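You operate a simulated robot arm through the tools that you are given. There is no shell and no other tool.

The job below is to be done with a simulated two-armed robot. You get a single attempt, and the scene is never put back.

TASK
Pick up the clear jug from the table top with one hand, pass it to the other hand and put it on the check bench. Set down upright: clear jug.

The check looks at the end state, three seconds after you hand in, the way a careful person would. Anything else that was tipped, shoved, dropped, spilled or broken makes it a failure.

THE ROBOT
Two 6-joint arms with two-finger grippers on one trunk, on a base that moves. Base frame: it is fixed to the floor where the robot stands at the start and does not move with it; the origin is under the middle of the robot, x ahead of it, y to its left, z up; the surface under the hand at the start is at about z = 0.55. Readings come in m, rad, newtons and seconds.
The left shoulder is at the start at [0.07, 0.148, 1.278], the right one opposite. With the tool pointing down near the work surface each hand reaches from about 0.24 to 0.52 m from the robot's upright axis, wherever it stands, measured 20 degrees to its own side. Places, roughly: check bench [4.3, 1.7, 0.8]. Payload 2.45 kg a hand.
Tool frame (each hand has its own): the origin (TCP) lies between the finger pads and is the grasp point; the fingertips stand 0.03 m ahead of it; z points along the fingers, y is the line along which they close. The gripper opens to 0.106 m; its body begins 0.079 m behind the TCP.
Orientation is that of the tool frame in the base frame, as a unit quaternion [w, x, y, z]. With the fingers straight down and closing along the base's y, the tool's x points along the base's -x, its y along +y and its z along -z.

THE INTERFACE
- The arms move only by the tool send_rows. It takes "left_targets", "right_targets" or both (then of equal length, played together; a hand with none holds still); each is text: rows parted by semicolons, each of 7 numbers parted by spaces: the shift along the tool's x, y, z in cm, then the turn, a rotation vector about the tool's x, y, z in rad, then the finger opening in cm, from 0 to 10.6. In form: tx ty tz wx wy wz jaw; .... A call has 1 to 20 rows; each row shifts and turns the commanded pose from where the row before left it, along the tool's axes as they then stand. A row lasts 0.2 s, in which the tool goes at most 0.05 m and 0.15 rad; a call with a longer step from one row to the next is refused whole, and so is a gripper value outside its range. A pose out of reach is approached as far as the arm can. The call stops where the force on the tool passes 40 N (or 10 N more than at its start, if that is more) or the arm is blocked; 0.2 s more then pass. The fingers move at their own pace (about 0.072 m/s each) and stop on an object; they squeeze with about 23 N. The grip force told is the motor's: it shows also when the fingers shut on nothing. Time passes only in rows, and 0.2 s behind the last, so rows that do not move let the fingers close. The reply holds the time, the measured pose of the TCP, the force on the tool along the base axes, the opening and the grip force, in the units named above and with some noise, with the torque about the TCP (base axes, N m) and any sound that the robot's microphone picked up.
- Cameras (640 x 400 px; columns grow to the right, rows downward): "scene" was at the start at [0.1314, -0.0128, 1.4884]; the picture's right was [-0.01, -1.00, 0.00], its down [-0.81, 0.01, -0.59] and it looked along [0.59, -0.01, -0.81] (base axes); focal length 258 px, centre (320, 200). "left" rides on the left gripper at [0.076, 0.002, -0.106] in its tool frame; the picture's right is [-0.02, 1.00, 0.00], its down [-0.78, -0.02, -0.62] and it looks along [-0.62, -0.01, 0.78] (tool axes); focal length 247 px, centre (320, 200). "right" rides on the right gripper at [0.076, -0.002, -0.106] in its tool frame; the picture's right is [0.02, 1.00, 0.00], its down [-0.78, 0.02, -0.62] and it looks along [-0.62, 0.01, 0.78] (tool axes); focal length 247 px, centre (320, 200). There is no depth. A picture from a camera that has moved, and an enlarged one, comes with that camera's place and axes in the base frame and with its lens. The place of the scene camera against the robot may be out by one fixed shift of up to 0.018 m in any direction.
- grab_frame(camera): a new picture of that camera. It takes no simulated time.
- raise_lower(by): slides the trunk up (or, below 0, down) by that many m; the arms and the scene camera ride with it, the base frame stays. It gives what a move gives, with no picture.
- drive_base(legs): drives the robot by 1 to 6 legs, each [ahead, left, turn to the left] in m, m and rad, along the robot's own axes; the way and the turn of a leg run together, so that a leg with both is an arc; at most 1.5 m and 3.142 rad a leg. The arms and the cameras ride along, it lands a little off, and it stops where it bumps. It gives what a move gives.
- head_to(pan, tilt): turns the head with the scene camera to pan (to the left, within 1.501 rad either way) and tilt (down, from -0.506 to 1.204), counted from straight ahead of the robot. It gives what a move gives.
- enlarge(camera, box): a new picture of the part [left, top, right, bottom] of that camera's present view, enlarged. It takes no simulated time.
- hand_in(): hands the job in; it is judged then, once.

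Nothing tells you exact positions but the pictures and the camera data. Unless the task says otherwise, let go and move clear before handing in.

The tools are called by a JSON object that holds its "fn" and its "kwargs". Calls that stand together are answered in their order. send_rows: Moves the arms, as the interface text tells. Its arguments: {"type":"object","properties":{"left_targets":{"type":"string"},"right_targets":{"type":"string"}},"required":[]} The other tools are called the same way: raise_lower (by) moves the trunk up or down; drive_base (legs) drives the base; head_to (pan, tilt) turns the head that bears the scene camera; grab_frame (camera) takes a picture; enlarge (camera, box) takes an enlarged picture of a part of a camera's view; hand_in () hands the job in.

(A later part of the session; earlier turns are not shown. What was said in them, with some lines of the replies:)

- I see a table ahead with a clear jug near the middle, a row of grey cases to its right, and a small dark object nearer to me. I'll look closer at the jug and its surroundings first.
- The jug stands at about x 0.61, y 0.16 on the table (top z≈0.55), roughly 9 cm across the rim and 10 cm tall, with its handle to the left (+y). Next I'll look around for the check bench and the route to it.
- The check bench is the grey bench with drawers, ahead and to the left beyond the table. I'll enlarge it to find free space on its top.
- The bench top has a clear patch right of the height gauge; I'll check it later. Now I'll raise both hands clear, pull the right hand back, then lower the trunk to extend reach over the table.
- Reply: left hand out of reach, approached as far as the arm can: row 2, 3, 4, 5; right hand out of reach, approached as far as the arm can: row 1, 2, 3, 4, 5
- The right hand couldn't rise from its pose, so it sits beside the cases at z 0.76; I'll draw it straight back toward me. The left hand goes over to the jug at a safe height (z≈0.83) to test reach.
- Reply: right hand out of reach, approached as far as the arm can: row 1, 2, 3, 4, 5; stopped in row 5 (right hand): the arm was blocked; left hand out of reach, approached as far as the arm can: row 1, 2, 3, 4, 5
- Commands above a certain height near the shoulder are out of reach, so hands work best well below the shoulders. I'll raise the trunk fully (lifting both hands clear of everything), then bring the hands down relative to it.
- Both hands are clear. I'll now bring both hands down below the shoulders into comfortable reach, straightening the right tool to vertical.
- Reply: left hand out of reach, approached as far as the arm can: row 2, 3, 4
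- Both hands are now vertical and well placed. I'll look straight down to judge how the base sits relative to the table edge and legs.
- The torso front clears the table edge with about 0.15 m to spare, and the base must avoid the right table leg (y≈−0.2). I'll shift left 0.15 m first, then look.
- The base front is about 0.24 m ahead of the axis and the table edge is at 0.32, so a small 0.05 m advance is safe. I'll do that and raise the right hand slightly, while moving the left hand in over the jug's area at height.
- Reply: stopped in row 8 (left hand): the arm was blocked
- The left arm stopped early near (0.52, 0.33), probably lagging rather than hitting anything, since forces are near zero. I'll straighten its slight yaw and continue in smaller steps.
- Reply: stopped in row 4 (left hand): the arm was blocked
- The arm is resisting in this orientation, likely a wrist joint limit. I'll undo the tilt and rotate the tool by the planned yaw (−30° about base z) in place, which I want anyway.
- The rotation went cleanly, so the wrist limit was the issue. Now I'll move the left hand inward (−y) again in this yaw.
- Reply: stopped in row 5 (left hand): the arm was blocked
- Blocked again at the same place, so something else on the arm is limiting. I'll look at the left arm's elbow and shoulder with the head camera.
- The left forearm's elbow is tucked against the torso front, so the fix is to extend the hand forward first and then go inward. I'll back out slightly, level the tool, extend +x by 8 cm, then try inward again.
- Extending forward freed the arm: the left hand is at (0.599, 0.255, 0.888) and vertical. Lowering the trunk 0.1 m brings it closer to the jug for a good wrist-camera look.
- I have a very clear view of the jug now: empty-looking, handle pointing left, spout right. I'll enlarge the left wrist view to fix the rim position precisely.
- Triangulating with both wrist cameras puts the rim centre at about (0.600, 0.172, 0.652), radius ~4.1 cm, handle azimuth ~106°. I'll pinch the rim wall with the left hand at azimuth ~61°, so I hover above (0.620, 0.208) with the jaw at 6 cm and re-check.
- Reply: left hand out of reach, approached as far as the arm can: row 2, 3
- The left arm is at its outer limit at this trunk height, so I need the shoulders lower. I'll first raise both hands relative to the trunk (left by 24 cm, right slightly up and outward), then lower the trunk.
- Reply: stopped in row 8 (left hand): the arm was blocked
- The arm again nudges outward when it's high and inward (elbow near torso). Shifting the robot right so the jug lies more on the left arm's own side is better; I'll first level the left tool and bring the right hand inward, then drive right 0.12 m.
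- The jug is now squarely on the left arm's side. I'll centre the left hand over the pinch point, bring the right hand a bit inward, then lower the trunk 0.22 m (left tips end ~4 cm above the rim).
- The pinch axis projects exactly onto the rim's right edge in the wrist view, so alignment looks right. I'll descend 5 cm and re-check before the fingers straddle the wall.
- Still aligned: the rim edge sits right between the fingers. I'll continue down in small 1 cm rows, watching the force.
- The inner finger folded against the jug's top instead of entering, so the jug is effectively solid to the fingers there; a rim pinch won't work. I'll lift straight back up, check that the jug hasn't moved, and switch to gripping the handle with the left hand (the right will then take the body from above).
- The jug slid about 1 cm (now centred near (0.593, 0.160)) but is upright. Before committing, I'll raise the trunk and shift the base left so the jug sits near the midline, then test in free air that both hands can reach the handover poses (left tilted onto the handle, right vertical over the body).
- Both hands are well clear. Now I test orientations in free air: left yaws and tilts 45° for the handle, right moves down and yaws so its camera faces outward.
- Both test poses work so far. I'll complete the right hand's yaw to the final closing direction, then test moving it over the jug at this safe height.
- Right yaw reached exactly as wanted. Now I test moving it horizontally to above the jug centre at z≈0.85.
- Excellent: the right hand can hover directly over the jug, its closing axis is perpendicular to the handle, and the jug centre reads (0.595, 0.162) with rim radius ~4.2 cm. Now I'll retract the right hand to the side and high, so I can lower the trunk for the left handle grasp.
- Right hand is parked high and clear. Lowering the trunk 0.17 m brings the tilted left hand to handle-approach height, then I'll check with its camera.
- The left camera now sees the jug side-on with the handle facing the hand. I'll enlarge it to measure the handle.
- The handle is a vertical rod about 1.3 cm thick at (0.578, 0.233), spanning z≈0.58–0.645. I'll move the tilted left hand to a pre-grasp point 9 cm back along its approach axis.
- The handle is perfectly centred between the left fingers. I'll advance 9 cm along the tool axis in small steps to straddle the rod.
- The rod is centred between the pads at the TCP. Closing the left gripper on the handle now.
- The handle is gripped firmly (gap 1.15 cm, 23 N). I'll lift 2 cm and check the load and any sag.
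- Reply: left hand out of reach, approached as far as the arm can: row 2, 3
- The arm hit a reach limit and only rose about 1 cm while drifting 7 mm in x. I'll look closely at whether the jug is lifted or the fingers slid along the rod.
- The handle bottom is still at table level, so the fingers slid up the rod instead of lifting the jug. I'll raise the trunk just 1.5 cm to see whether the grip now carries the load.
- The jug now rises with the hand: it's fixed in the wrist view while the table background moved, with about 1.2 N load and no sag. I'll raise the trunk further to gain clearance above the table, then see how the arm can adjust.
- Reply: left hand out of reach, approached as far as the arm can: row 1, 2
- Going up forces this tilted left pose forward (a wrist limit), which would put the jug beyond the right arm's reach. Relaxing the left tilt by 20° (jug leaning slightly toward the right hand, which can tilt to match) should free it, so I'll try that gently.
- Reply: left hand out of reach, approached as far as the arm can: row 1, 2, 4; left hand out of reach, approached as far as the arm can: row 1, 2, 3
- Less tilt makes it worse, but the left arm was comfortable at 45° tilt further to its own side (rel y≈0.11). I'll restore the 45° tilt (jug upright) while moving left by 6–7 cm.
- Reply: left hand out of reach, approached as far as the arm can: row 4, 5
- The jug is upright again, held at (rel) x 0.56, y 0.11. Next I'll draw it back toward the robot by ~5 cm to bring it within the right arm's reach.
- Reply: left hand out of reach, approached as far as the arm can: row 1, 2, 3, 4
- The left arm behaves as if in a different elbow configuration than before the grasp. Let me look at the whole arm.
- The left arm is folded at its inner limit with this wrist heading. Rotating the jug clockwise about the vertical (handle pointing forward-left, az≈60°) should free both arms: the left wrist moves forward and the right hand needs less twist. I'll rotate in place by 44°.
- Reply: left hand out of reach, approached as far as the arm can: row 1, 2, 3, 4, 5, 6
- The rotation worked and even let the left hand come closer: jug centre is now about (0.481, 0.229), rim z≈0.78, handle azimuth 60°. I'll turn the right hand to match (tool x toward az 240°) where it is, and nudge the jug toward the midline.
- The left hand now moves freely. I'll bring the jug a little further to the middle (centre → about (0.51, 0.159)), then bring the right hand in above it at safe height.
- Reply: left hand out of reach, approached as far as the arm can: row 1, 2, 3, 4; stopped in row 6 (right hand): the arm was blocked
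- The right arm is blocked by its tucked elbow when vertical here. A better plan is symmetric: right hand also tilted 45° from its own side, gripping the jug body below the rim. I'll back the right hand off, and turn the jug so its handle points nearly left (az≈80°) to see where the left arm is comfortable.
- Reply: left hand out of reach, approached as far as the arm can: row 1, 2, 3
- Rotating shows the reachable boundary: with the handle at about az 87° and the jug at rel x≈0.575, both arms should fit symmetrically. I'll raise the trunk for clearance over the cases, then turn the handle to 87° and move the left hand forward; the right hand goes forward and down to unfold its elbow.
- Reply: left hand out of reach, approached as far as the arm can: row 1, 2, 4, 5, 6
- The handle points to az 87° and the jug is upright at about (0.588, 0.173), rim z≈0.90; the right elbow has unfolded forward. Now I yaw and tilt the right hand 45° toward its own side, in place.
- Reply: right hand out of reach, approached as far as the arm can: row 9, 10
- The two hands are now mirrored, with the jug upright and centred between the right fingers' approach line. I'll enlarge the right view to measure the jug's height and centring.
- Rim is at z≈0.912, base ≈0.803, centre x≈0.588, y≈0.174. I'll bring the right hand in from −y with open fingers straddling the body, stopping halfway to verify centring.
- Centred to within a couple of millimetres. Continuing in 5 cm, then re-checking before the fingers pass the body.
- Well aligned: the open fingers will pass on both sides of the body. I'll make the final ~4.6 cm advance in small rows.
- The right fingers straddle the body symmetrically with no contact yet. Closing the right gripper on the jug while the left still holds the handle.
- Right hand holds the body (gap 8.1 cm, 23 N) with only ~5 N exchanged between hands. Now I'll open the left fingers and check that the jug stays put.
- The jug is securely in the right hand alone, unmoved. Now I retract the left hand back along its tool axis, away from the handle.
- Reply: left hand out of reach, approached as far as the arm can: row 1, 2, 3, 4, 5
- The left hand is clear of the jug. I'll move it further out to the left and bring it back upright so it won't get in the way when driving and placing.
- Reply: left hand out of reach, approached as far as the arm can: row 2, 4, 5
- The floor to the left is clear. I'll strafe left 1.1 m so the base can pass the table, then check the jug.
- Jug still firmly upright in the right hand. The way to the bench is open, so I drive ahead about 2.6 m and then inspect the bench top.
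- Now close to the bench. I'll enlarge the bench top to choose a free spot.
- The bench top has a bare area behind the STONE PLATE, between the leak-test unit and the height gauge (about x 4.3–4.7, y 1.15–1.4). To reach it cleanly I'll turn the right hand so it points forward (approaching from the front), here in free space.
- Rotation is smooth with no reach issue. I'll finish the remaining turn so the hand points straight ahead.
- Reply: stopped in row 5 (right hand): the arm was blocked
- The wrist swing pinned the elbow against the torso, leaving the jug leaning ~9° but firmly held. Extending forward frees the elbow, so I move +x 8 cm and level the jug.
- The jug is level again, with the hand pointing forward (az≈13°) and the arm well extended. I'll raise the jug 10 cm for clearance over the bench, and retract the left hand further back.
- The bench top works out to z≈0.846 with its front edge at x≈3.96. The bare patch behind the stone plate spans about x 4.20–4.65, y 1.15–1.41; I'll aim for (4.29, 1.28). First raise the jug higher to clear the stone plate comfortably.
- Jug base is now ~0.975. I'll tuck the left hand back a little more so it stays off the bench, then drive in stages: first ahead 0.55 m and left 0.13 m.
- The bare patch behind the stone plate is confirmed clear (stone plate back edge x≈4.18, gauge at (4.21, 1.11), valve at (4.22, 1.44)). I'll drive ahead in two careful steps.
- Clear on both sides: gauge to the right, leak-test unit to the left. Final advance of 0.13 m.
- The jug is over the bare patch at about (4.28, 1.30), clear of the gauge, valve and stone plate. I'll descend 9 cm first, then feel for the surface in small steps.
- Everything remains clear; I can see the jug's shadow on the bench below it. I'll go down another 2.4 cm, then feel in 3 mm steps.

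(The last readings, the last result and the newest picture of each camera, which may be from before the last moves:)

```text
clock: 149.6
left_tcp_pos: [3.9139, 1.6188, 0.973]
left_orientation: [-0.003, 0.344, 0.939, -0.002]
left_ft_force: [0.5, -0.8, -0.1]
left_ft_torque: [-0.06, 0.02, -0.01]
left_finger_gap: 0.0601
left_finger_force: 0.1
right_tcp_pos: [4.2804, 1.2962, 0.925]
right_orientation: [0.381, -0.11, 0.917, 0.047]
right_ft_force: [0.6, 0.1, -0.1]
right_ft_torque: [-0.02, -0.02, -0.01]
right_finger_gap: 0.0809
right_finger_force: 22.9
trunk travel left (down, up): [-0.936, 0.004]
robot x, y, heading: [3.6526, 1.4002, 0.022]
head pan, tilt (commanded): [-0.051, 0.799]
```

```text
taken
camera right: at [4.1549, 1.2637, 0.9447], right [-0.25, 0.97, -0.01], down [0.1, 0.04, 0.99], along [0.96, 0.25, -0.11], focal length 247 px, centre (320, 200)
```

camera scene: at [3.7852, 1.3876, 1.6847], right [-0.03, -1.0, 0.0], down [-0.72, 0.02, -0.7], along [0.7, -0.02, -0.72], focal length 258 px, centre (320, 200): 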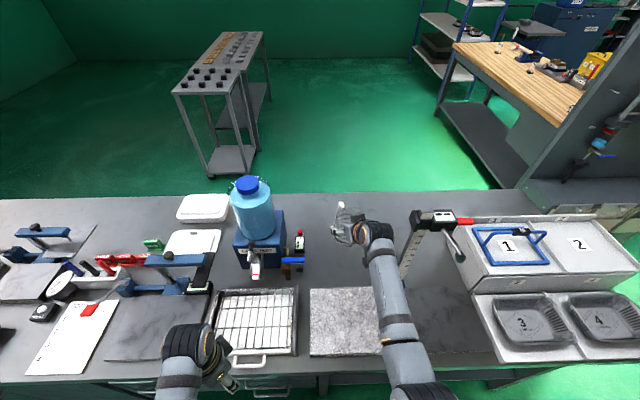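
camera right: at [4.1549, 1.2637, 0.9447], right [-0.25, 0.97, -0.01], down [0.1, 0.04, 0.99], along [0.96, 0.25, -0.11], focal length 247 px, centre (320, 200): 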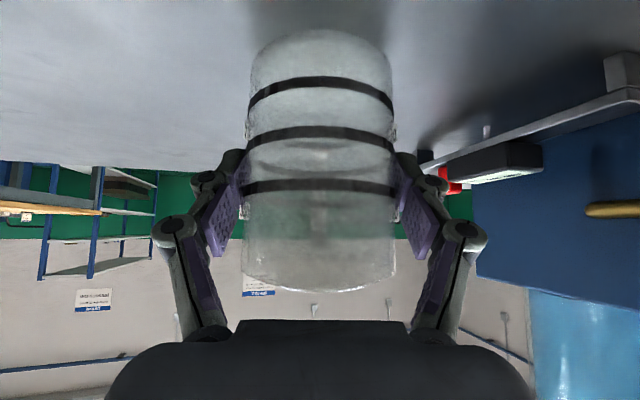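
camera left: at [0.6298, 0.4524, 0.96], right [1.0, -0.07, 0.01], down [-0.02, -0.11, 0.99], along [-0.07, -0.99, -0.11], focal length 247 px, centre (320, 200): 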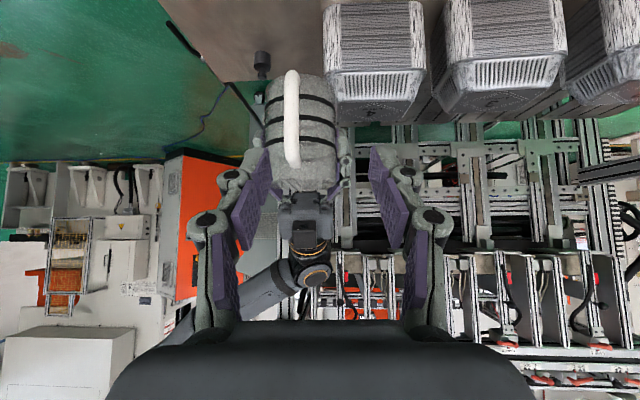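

No contact yet. Feeling down in 3 mm steps.

{"fn": "send_rows", "kwargs": {"right_targets": "0.21 0 0.21 0 0 0 0; 0.21 0 0.21 0 0 0 0; 0 0 0 0 0 0 0"}}

{"fn": "send_rows", "kwargs": {"right_targets": "0.21 0 0.21 0 0 0 0; 0 0 0 0 0 0 0"}}

{"fn": "send_rows", "kwargs": {"right_targets": "0.21 0 0.21 0 0 0 0; 0 0 0 0 0 0 0"}}

{"fn": "grab_frame", "kwargs": {"camera": "right"}}

```text
clock: 150.4
left_tcp_pos: [3.9132, 1.6192, 0.9736]
left_orientation: [-0.003, 0.344, 0.939, -0.002]
left_ft_force: [0.2, -0.3, -0.2]
left_ft_torque: [-0.01, 0.0, -0.01]
left_finger_gap: 0.06
left_finger_force: 0.0
right_tcp_pos: [4.2797, 1.2951, 0.9188]
right_orientation: [0.381, -0.109, 0.917, 0.046]
right_ft_force: [-0.1, 0.5, 1.4]
right_ft_torque: [-0.04, 0.04, 0.0]
right_finger_gap: 0.0808
right_finger_force: 23.1
trunk travel left (down, up): [-0.936, 0.004]
robot x, y, heading: [3.6472, 1.4032, 0.023]
head pan, tilt (commanded): [-0.051, 0.799]
```

```text
clock: 151.0
left_tcp_pos: [3.9127, 1.6194, 0.9729]
left_orientation: [-0.002, 0.345, 0.939, -0.001]
left_ft_force: [0.0, 0.2, 0.7]
left_ft_torque: [-0.03, 0.01, 0.01]
left_finger_gap: 0.0599
left_finger_force: 0.0
right_tcp_pos: [4.2797, 1.2954, 0.9189]
right_orientation: [0.384, -0.109, 0.915, 0.046]
right_ft_force: [1.6, -1.5, 12.7]
right_ft_torque: [-0.25, 0.17, 0.0]
right_finger_gap: 0.081
right_finger_force: 23.2
trunk travel left (down, up): [-0.936, 0.004]
robot x, y, heading: [3.6496, 1.4016, 0.019]
head pan, tilt (commanded): [-0.051, 0.799]
```

```text
clock: 151.6
left_tcp_pos: [3.9124, 1.6204, 0.9734]
left_orientation: [-0.002, 0.345, 0.939, -0.001]
left_ft_force: [-0.8, 0.4, 0.3]
left_ft_torque: [-0.01, 0.02, 0.02]
left_finger_gap: 0.0599
left_finger_force: 0.0
right_tcp_pos: [4.279, 1.2966, 0.9145]
right_orientation: [0.383, -0.109, 0.916, 0.047]
right_ft_force: [3.1, -1.3, 17.3]
right_ft_torque: [-0.02, -0.33, -0.05]
right_finger_gap: 0.0811
right_finger_force: 22.9
trunk travel left (down, up): [-0.936, 0.004]
robot x, y, heading: [3.6501, 1.4007, 0.019]
head pan, tilt (commanded): [-0.051, 0.799]
```

```text
taken
camera right: at [4.1539, 1.2641, 0.9348], right [-0.25, 0.97, -0.01], down [0.1, 0.04, 0.99], along [0.96, 0.25, -0.11], focal length 247 px, centre (320, 200)
```

right: 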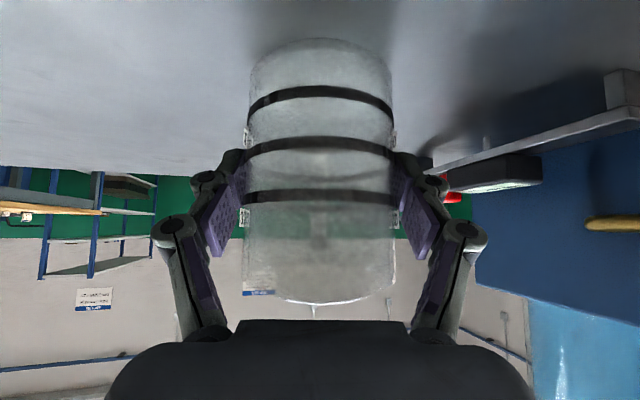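

Contact: the jug's base is on the bench (12–17 N upward, jug slid slightly in the grip). I'll ease up 2 mm to relax the load before opening.

{"fn": "send_rows", "kwargs": {"right_targets": "-0.14 0 -0.14 0 0 0 0; 0 0 0 0 0 0 0"}}

{"fn": "enlarge", "kwargs": {"camera": "right", "box": [200, 0, 440, 330]}}

{"fn": "enlarge", "kwargs": {"camera": "scene", "box": [310, 190, 420, 270]}}

```text
clock: 152.2
left_tcp_pos: [3.9128, 1.6193, 0.9733]
left_orientation: [-0.002, 0.345, 0.939, -0.002]
left_ft_force: [-0.4, -0.1, -0.3]
left_ft_torque: [-0.01, -0.03, 0.01]
left_finger_gap: 0.0599
left_finger_force: 0.0
right_tcp_pos: [4.2792, 1.2959, 0.9144]
right_orientation: [0.382, -0.109, 0.917, 0.047]
right_ft_force: [3.2, -1.8, 9.5]
right_ft_torque: [0.01, -0.52, -0.09]
right_finger_gap: 0.0811
right_finger_force: 23.0
trunk travel left (down, up): [-0.936, 0.004]
robot x, y, heading: [3.653, 1.3978, 0.023]
head pan, tilt (commanded): [-0.051, 0.799]
```

```text
1.21 times, centred on (320, 165) of right
camera zoom: at [4.1536, 1.2643, 0.9354], right [-0.25, 0.97, -0.01], down [0.1, 0.04, 0.99], along [0.96, 0.25, -0.11], focal length 299 px, centre (320, 242)
```

zoom: 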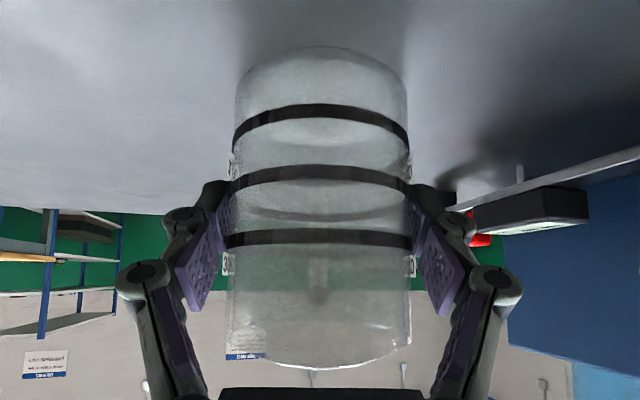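

```text
5.00 times, centred on (365, 230) of scene
camera zoom: at [3.7867, 1.3875, 1.6845], right [-0.03, -1.0, 0.0], down [-0.72, 0.02, -0.7], along [0.7, -0.02, -0.72], focal length 1288 px, centre (95, 50)
```

zoom: 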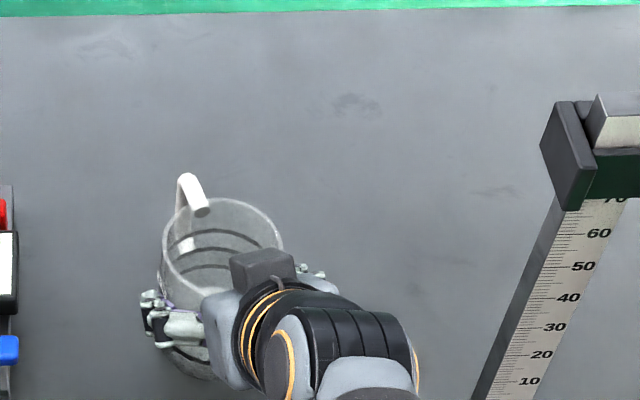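

{"fn": "send_rows", "kwargs": {"right_targets": "-0.14 0 -0.14 0 0 0 0; 0 0 0 0 0 0 0"}}

```text
clock: 152.8
left_tcp_pos: [3.9138, 1.6216, 0.9739]
left_orientation: [-0.004, 0.345, 0.939, -0.002]
left_ft_force: [-0.6, -1.0, 0.6]
left_ft_torque: [0.01, 0.04, 0.0]
left_finger_gap: 0.06
left_finger_force: 0.1
right_tcp_pos: [4.2782, 1.2954, 0.9158]
right_orientation: [0.379, -0.11, 0.918, 0.047]
right_ft_force: [-0.9, 0.4, -0.7]
right_ft_torque: [-0.02, -0.02, -0.01]
right_finger_gap: 0.0808
right_finger_force: 23.0
trunk travel left (down, up): [-0.936, 0.004]
robot x, y, heading: [3.6499, 1.3984, 0.02]
head pan, tilt (commanded): [-0.051, 0.799]
```

Load relaxed to about zero, so the base is just at the surface. I'll set it down 1 mm for light contact and then open slowly.

{"fn": "send_rows", "kwargs": {"right_targets": "0.09 0 0.09 0 0 0 0; 0 0 0 0 0 0 0"}}

```text
clock: 153.4
left_tcp_pos: [3.914, 1.62, 0.9727]
left_orientation: [-0.004, 0.345, 0.939, -0.002]
left_ft_force: [0.8, 0.2, 0.4]
left_ft_torque: [0.02, 0.01, 0.02]
left_finger_gap: 0.0599
left_finger_force: 0.0
right_tcp_pos: [4.2794, 1.2961, 0.916]
right_orientation: [0.38, -0.11, 0.917, 0.047]
right_ft_force: [0.0, -0.1, -0.6]
right_ft_torque: [-0.01, 0.01, 0.0]
right_finger_gap: 0.0806
right_finger_force: 23.2
trunk travel left (down, up): [-0.936, 0.004]
robot x, y, heading: [3.6485, 1.4005, 0.021]
head pan, tilt (commanded): [-0.051, 0.799]
```

{"fn": "send_rows", "kwargs": {"right_targets": "0.11 0 0.11 0 0 0 0; 0 0 0 0 0 0 0"}}

```text
clock: 154.0
left_tcp_pos: [3.9144, 1.6189, 0.9738]
left_orientation: [-0.003, 0.345, 0.939, -0.002]
left_ft_force: [0.1, 0.5, -0.8]
left_ft_torque: [-0.03, 0.01, 0.01]
left_finger_gap: 0.06
left_finger_force: 0.1
right_tcp_pos: [4.2803, 1.296, 0.9145]
right_orientation: [0.381, -0.109, 0.917, 0.046]
right_ft_force: [0.6, -0.2, 1.3]
right_ft_torque: [0.07, 0.03, 0.01]
right_finger_gap: 0.081
right_finger_force: 22.8
trunk travel left (down, up): [-0.936, 0.004]
robot x, y, heading: [3.6518, 1.3992, 0.018]
head pan, tilt (commanded): [-0.051, 0.799]
```

Light contact (1.3 N). Opening the right gripper gradually now.

{"fn": "send_rows", "kwargs": {"right_targets": "0 0 0 0 0 0 8.4; 0 0 0 0 0 0 9; 0 0 0 0 0 0 9.8; 0 0 0 0 0 0 10.6; 0 0 0 0 0 0 10.6; 0 0 0 0 0 0 10.6"}}

{"fn": "grab_frame", "kwargs": {"camera": "right"}}

{"fn": "enlarge", "kwargs": {"camera": "scene", "box": [310, 190, 420, 270]}}

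```text
clock: 155.4
left_tcp_pos: [3.9127, 1.6207, 0.9731]
left_orientation: [-0.003, 0.344, 0.939, -0.001]
left_ft_force: [-0.1, 0.4, -0.4]
left_ft_torque: [-0.02, 0.03, 0.01]
left_finger_gap: 0.0598
left_finger_force: 0.1
right_tcp_pos: [4.2788, 1.2953, 0.9137]
right_orientation: [0.381, -0.11, 0.917, 0.047]
right_ft_force: [0.7, 0.5, 0.8]
right_ft_torque: [0.0, -0.02, 0.01]
right_finger_gap: 0.1061
right_finger_force: 0.2
trunk travel left (down, up): [-0.936, 0.004]
robot x, y, heading: [3.6492, 1.4006, 0.017]
head pan, tilt (commanded): [-0.051, 0.799]
```

```text
taken
camera right: at [4.1549, 1.2636, 0.9351], right [-0.25, 0.97, -0.01], down [0.1, 0.04, 0.99], along [0.96, 0.25, -0.11], focal length 247 px, centre (320, 200)
```

right: 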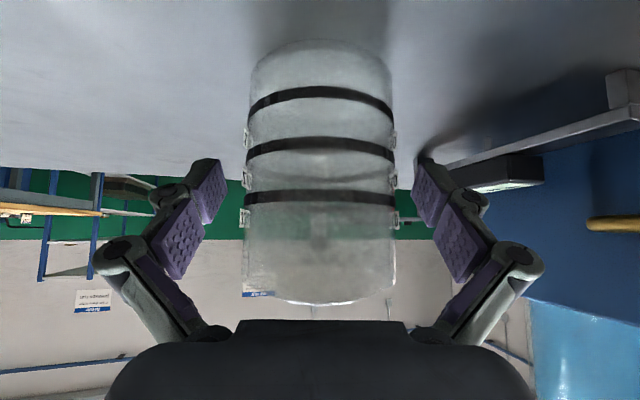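

```text
5.00 times, centred on (365, 230) of scene
camera zoom: at [3.7883, 1.3876, 1.6845], right [-0.03, -1.0, 0.0], down [-0.72, 0.02, -0.7], along [0.7, -0.02, -0.72], focal length 1288 px, centre (95, 50)
```

zoom: 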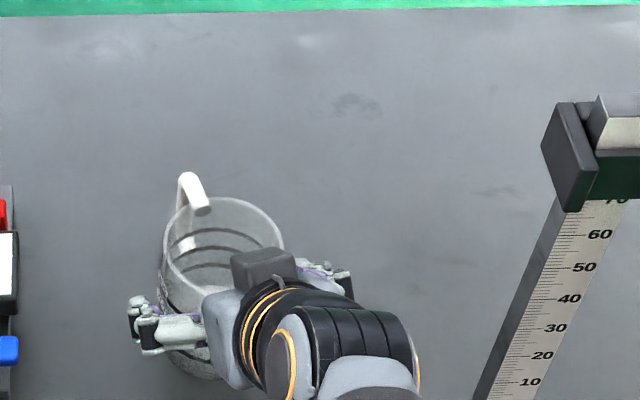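

The jug stands free and upright, centred between the open fingers. I'll lift the hand straight up (a path already proven reachable), starting slowly.

{"fn": "send_rows", "kwargs": {"right_targets": "-0.71 0 -0.71 0 0 0 10.6; -0.71 0 -0.71 0 0 0 10.6; -0.71 0 -0.71 0 0 0 10.6; 0 0 0 0 0 0 10.6"}}

{"fn": "grab_frame", "kwargs": {"camera": "right"}}

```text
clock: 156.4
left_tcp_pos: [3.9137, 1.6183, 0.9726]
left_orientation: [-0.003, 0.345, 0.939, -0.002]
left_ft_force: [-0.2, 0.1, 0.5]
left_ft_torque: [0.0, 0.0, 0.02]
left_finger_gap: 0.0601
left_finger_force: 0.1
right_tcp_pos: [4.2773, 1.2963, 0.9453]
right_orientation: [0.381, -0.109, 0.917, 0.047]
right_ft_force: [0.3, -0.1, -0.9]
right_ft_torque: [-0.01, -0.01, 0.01]
right_finger_gap: 0.1062
right_finger_force: 0.0
trunk travel left (down, up): [-0.936, 0.004]
robot x, y, heading: [3.6489, 1.3988, 0.022]
head pan, tilt (commanded): [-0.051, 0.799]
```

```text
taken
camera right: at [4.1536, 1.2638, 0.966], right [-0.25, 0.97, -0.01], down [0.1, 0.04, 0.99], along [0.96, 0.25, -0.11], focal length 247 px, centre (320, 200)
```

right: 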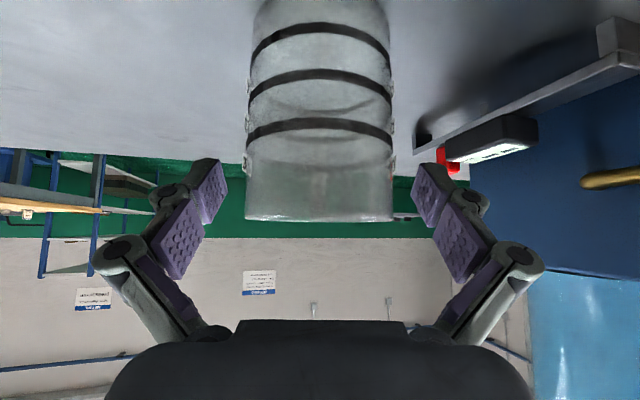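

The jug stays standing on the bench as the hand rises. Continuing straight up another 10 cm.

{"fn": "send_rows", "kwargs": {"right_targets": "-1.06 0 -1.06 0 0 0 10.6; -1.06 0 -1.06 0 0 0 10.6; -1.06 0 -1.06 0 0 0 10.6; -1.06 0 -1.06 0 0 0 10.6; -1.06 0 -1.06 0 0 0 10.6; -1.06 0 -1.06 0 0 0 10.6; 0 0 0 0 0 0 10.6"}}

{"fn": "grab_frame", "kwargs": {"camera": "right"}}

{"fn": "grab_frame", "kwargs": {"camera": "scene"}}

```text
clock: 158.0
left_tcp_pos: [3.9134, 1.6205, 0.9729]
left_orientation: [-0.003, 0.345, 0.939, -0.001]
left_ft_force: [0.4, 0.0, 0.2]
left_ft_torque: [0.02, 0.02, -0.03]
left_finger_gap: 0.0598
left_finger_force: 0.0
right_tcp_pos: [4.2792, 1.296, 1.0339]
right_orientation: [0.382, -0.109, 0.916, 0.047]
right_ft_force: [-0.1, -0.1, 0.1]
right_ft_torque: [0.03, -0.01, 0.0]
right_finger_gap: 0.1059
right_finger_force: 0.1
trunk travel left (down, up): [-0.936, 0.004]
robot x, y, heading: [3.6485, 1.4052, 0.021]
head pan, tilt (commanded): [-0.051, 0.799]
```

```text
taken
camera right: at [4.1542, 1.2649, 1.0555], right [-0.25, 0.97, -0.01], down [0.1, 0.04, 0.99], along [0.96, 0.25, -0.11], focal length 247 px, centre (320, 200)
```

right: 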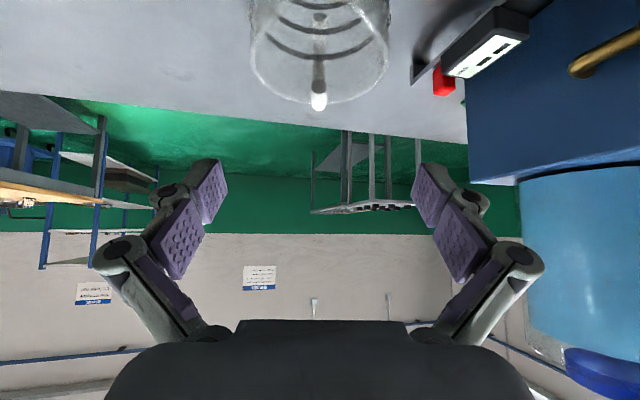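

```text
taken
camera scene: at [3.7883, 1.3875, 1.6845], right [-0.03, -1.0, 0.0], down [-0.72, 0.02, -0.7], along [0.7, -0.02, -0.72], focal length 258 px, centre (320, 200)
```

scene: 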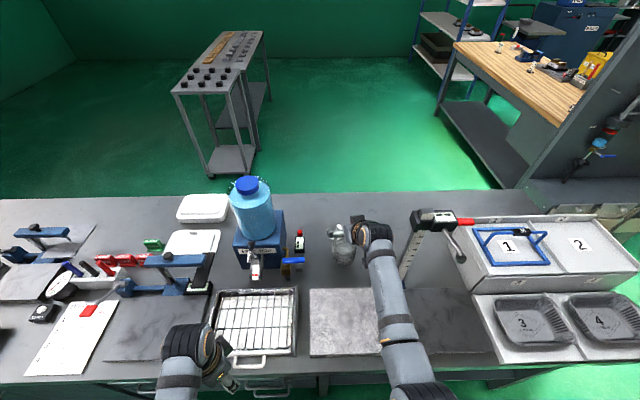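

The hand is fully above the jug (tips ~5 cm over the rim). I'll back the robot straight away from the bench and take a final look.

{"fn": "drive_base", "kwargs": {"legs": [[-0.4, 0, 0]]}}

{"fn": "grab_frame", "kwargs": {"camera": "scene"}}

{"fn": "enlarge", "kwargs": {"camera": "scene", "box": [220, 100, 440, 240]}}

{"fn": "grab_frame", "kwargs": {"camera": "right"}}

```text
clock: 160.5
left_tcp_pos: [3.515, 1.6125, 0.9734]
left_orientation: [-0.003, 0.342, 0.94, -0.001]
left_ft_force: [1.0, -0.1, 0.0]
left_ft_torque: [-0.03, 0.02, -0.02]
left_finger_gap: 0.0604
left_finger_force: 0.0
right_tcp_pos: [3.8804, 1.2908, 1.0326]
right_orientation: [0.381, -0.112, 0.917, 0.048]
right_ft_force: [-0.2, -0.1, 0.0]
right_ft_torque: [0.01, -0.01, 0.01]
right_finger_gap: 0.1061
right_finger_force: 0.1
trunk travel left (down, up): [-0.936, 0.004]
robot x, y, heading: [3.251, 1.3911, 0.03]
head pan, tilt (commanded): [-0.051, 0.799]
```

```text
taken
camera scene: at [3.3907, 1.3787, 1.6843], right [-0.02, -1.0, 0.0], down [-0.72, 0.02, -0.7], along [0.7, -0.02, -0.72], focal length 258 px, centre (320, 200)
```

scene: 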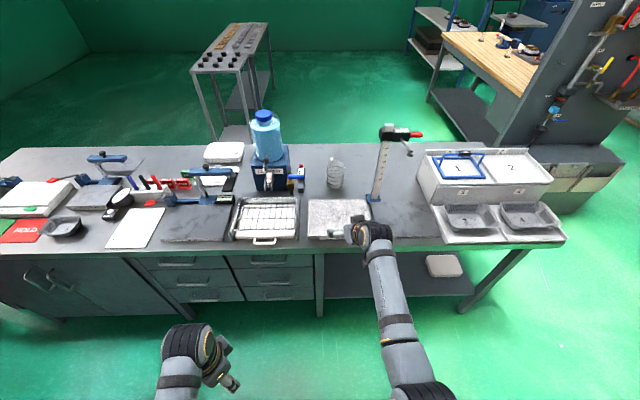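

```text
2.86 times, centred on (330, 170) of scene
camera zoom: at [3.3907, 1.3787, 1.6843], right [-0.02, -1.0, 0.0], down [-0.72, 0.02, -0.7], along [0.7, -0.02, -0.72], focal length 736 px, centre (291, 286)
```

zoom: 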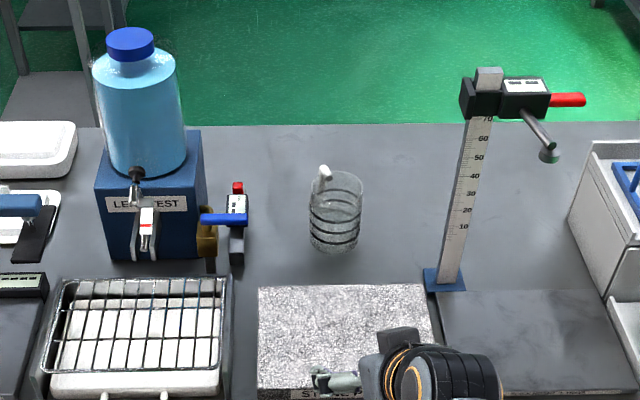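

```text
taken
camera right: at [3.7567, 1.2581, 1.0547], right [-0.26, 0.97, -0.01], down [0.11, 0.04, 0.99], along [0.96, 0.25, -0.11], focal length 247 px, centre (320, 200)
```

right: 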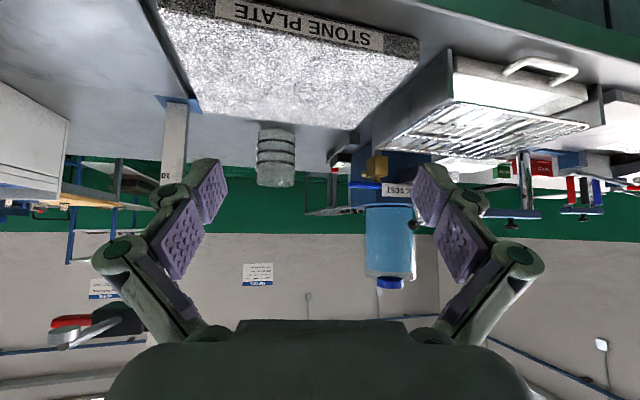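

The jug stands upright on the bare bench top, with the surrounding items as they were. I'll back off a little more so both hands are entirely clear, then hand in.

{"fn": "drive_base", "kwargs": {"legs": [[-0.25, 0, 0]]}}

{"fn": "enlarge", "kwargs": {"camera": "scene", "box": [200, 80, 440, 240]}}

```text
clock: 162.3
left_tcp_pos: [3.2641, 1.6036, 0.9731]
left_orientation: [-0.004, 0.344, 0.939, -0.002]
left_ft_force: [0.1, -0.3, 0.3]
left_ft_torque: [0.0, 0.03, -0.02]
left_finger_gap: 0.0602
left_finger_force: 0.1
right_tcp_pos: [3.6296, 1.2805, 1.0328]
right_orientation: [0.38, -0.109, 0.917, 0.048]
right_ft_force: [0.0, 0.9, 0.1]
right_ft_torque: [0.01, 0.01, -0.02]
right_finger_gap: 0.1061
right_finger_force: 0.0
trunk travel left (down, up): [-0.936, 0.004]
robot x, y, heading: [3.0008, 1.3814, 0.019]
head pan, tilt (commanded): [-0.051, 0.799]
```

```text
2.50 times, centred on (320, 160) of scene
camera zoom: at [3.1395, 1.372, 1.6842], right [-0.03, -1.0, 0.0], down [-0.72, 0.02, -0.7], along [0.7, -0.02, -0.72], focal length 644 px, centre (320, 300)
```

zoom: 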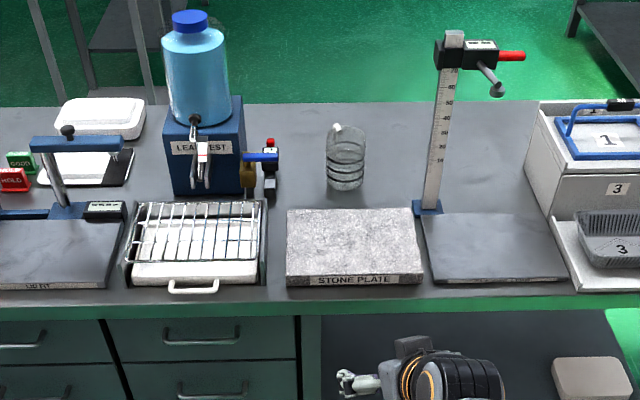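

The jug stands upright on the check bench behind the stone plate. Both hands are empty and clear, and nothing on the bench looks disturbed, so I'm handing the job in.

{"fn": "hand_in", "kwargs": {}}

```text
The job is handed in.
```

The clear jug is standing upright on the check bench, on the bare surface behind the stone plate. I have handed the job in.

- **Pick-up and pass:** the left hand lifted the jug off the table by its handle. It then passed the jug in the air to the right hand, which gripped the body, carried it to the bench and set it down.
- **Slips along the way:**
  - My first attempt was a rim pinch with the left hand. It failed and slid the jug about 1 cm across the table, still upright.
  - On the first lift the handle slipped about 1 cm through the left fingers and the jug dragged a little on the table.
  - The jug also leaned for a few seconds: about 20° in the left hand over the table and about 9° in the right hand near the bench. It looked empty, so I don't expect anything spilled.
- **State at hand-in:** both hands were open and the robot had backed well away from the bench. The bench items beside the jug looked undisturbed in the last picture. I did not take a final picture of the first table after driving off, but nothing on it looked moved when I last saw it.
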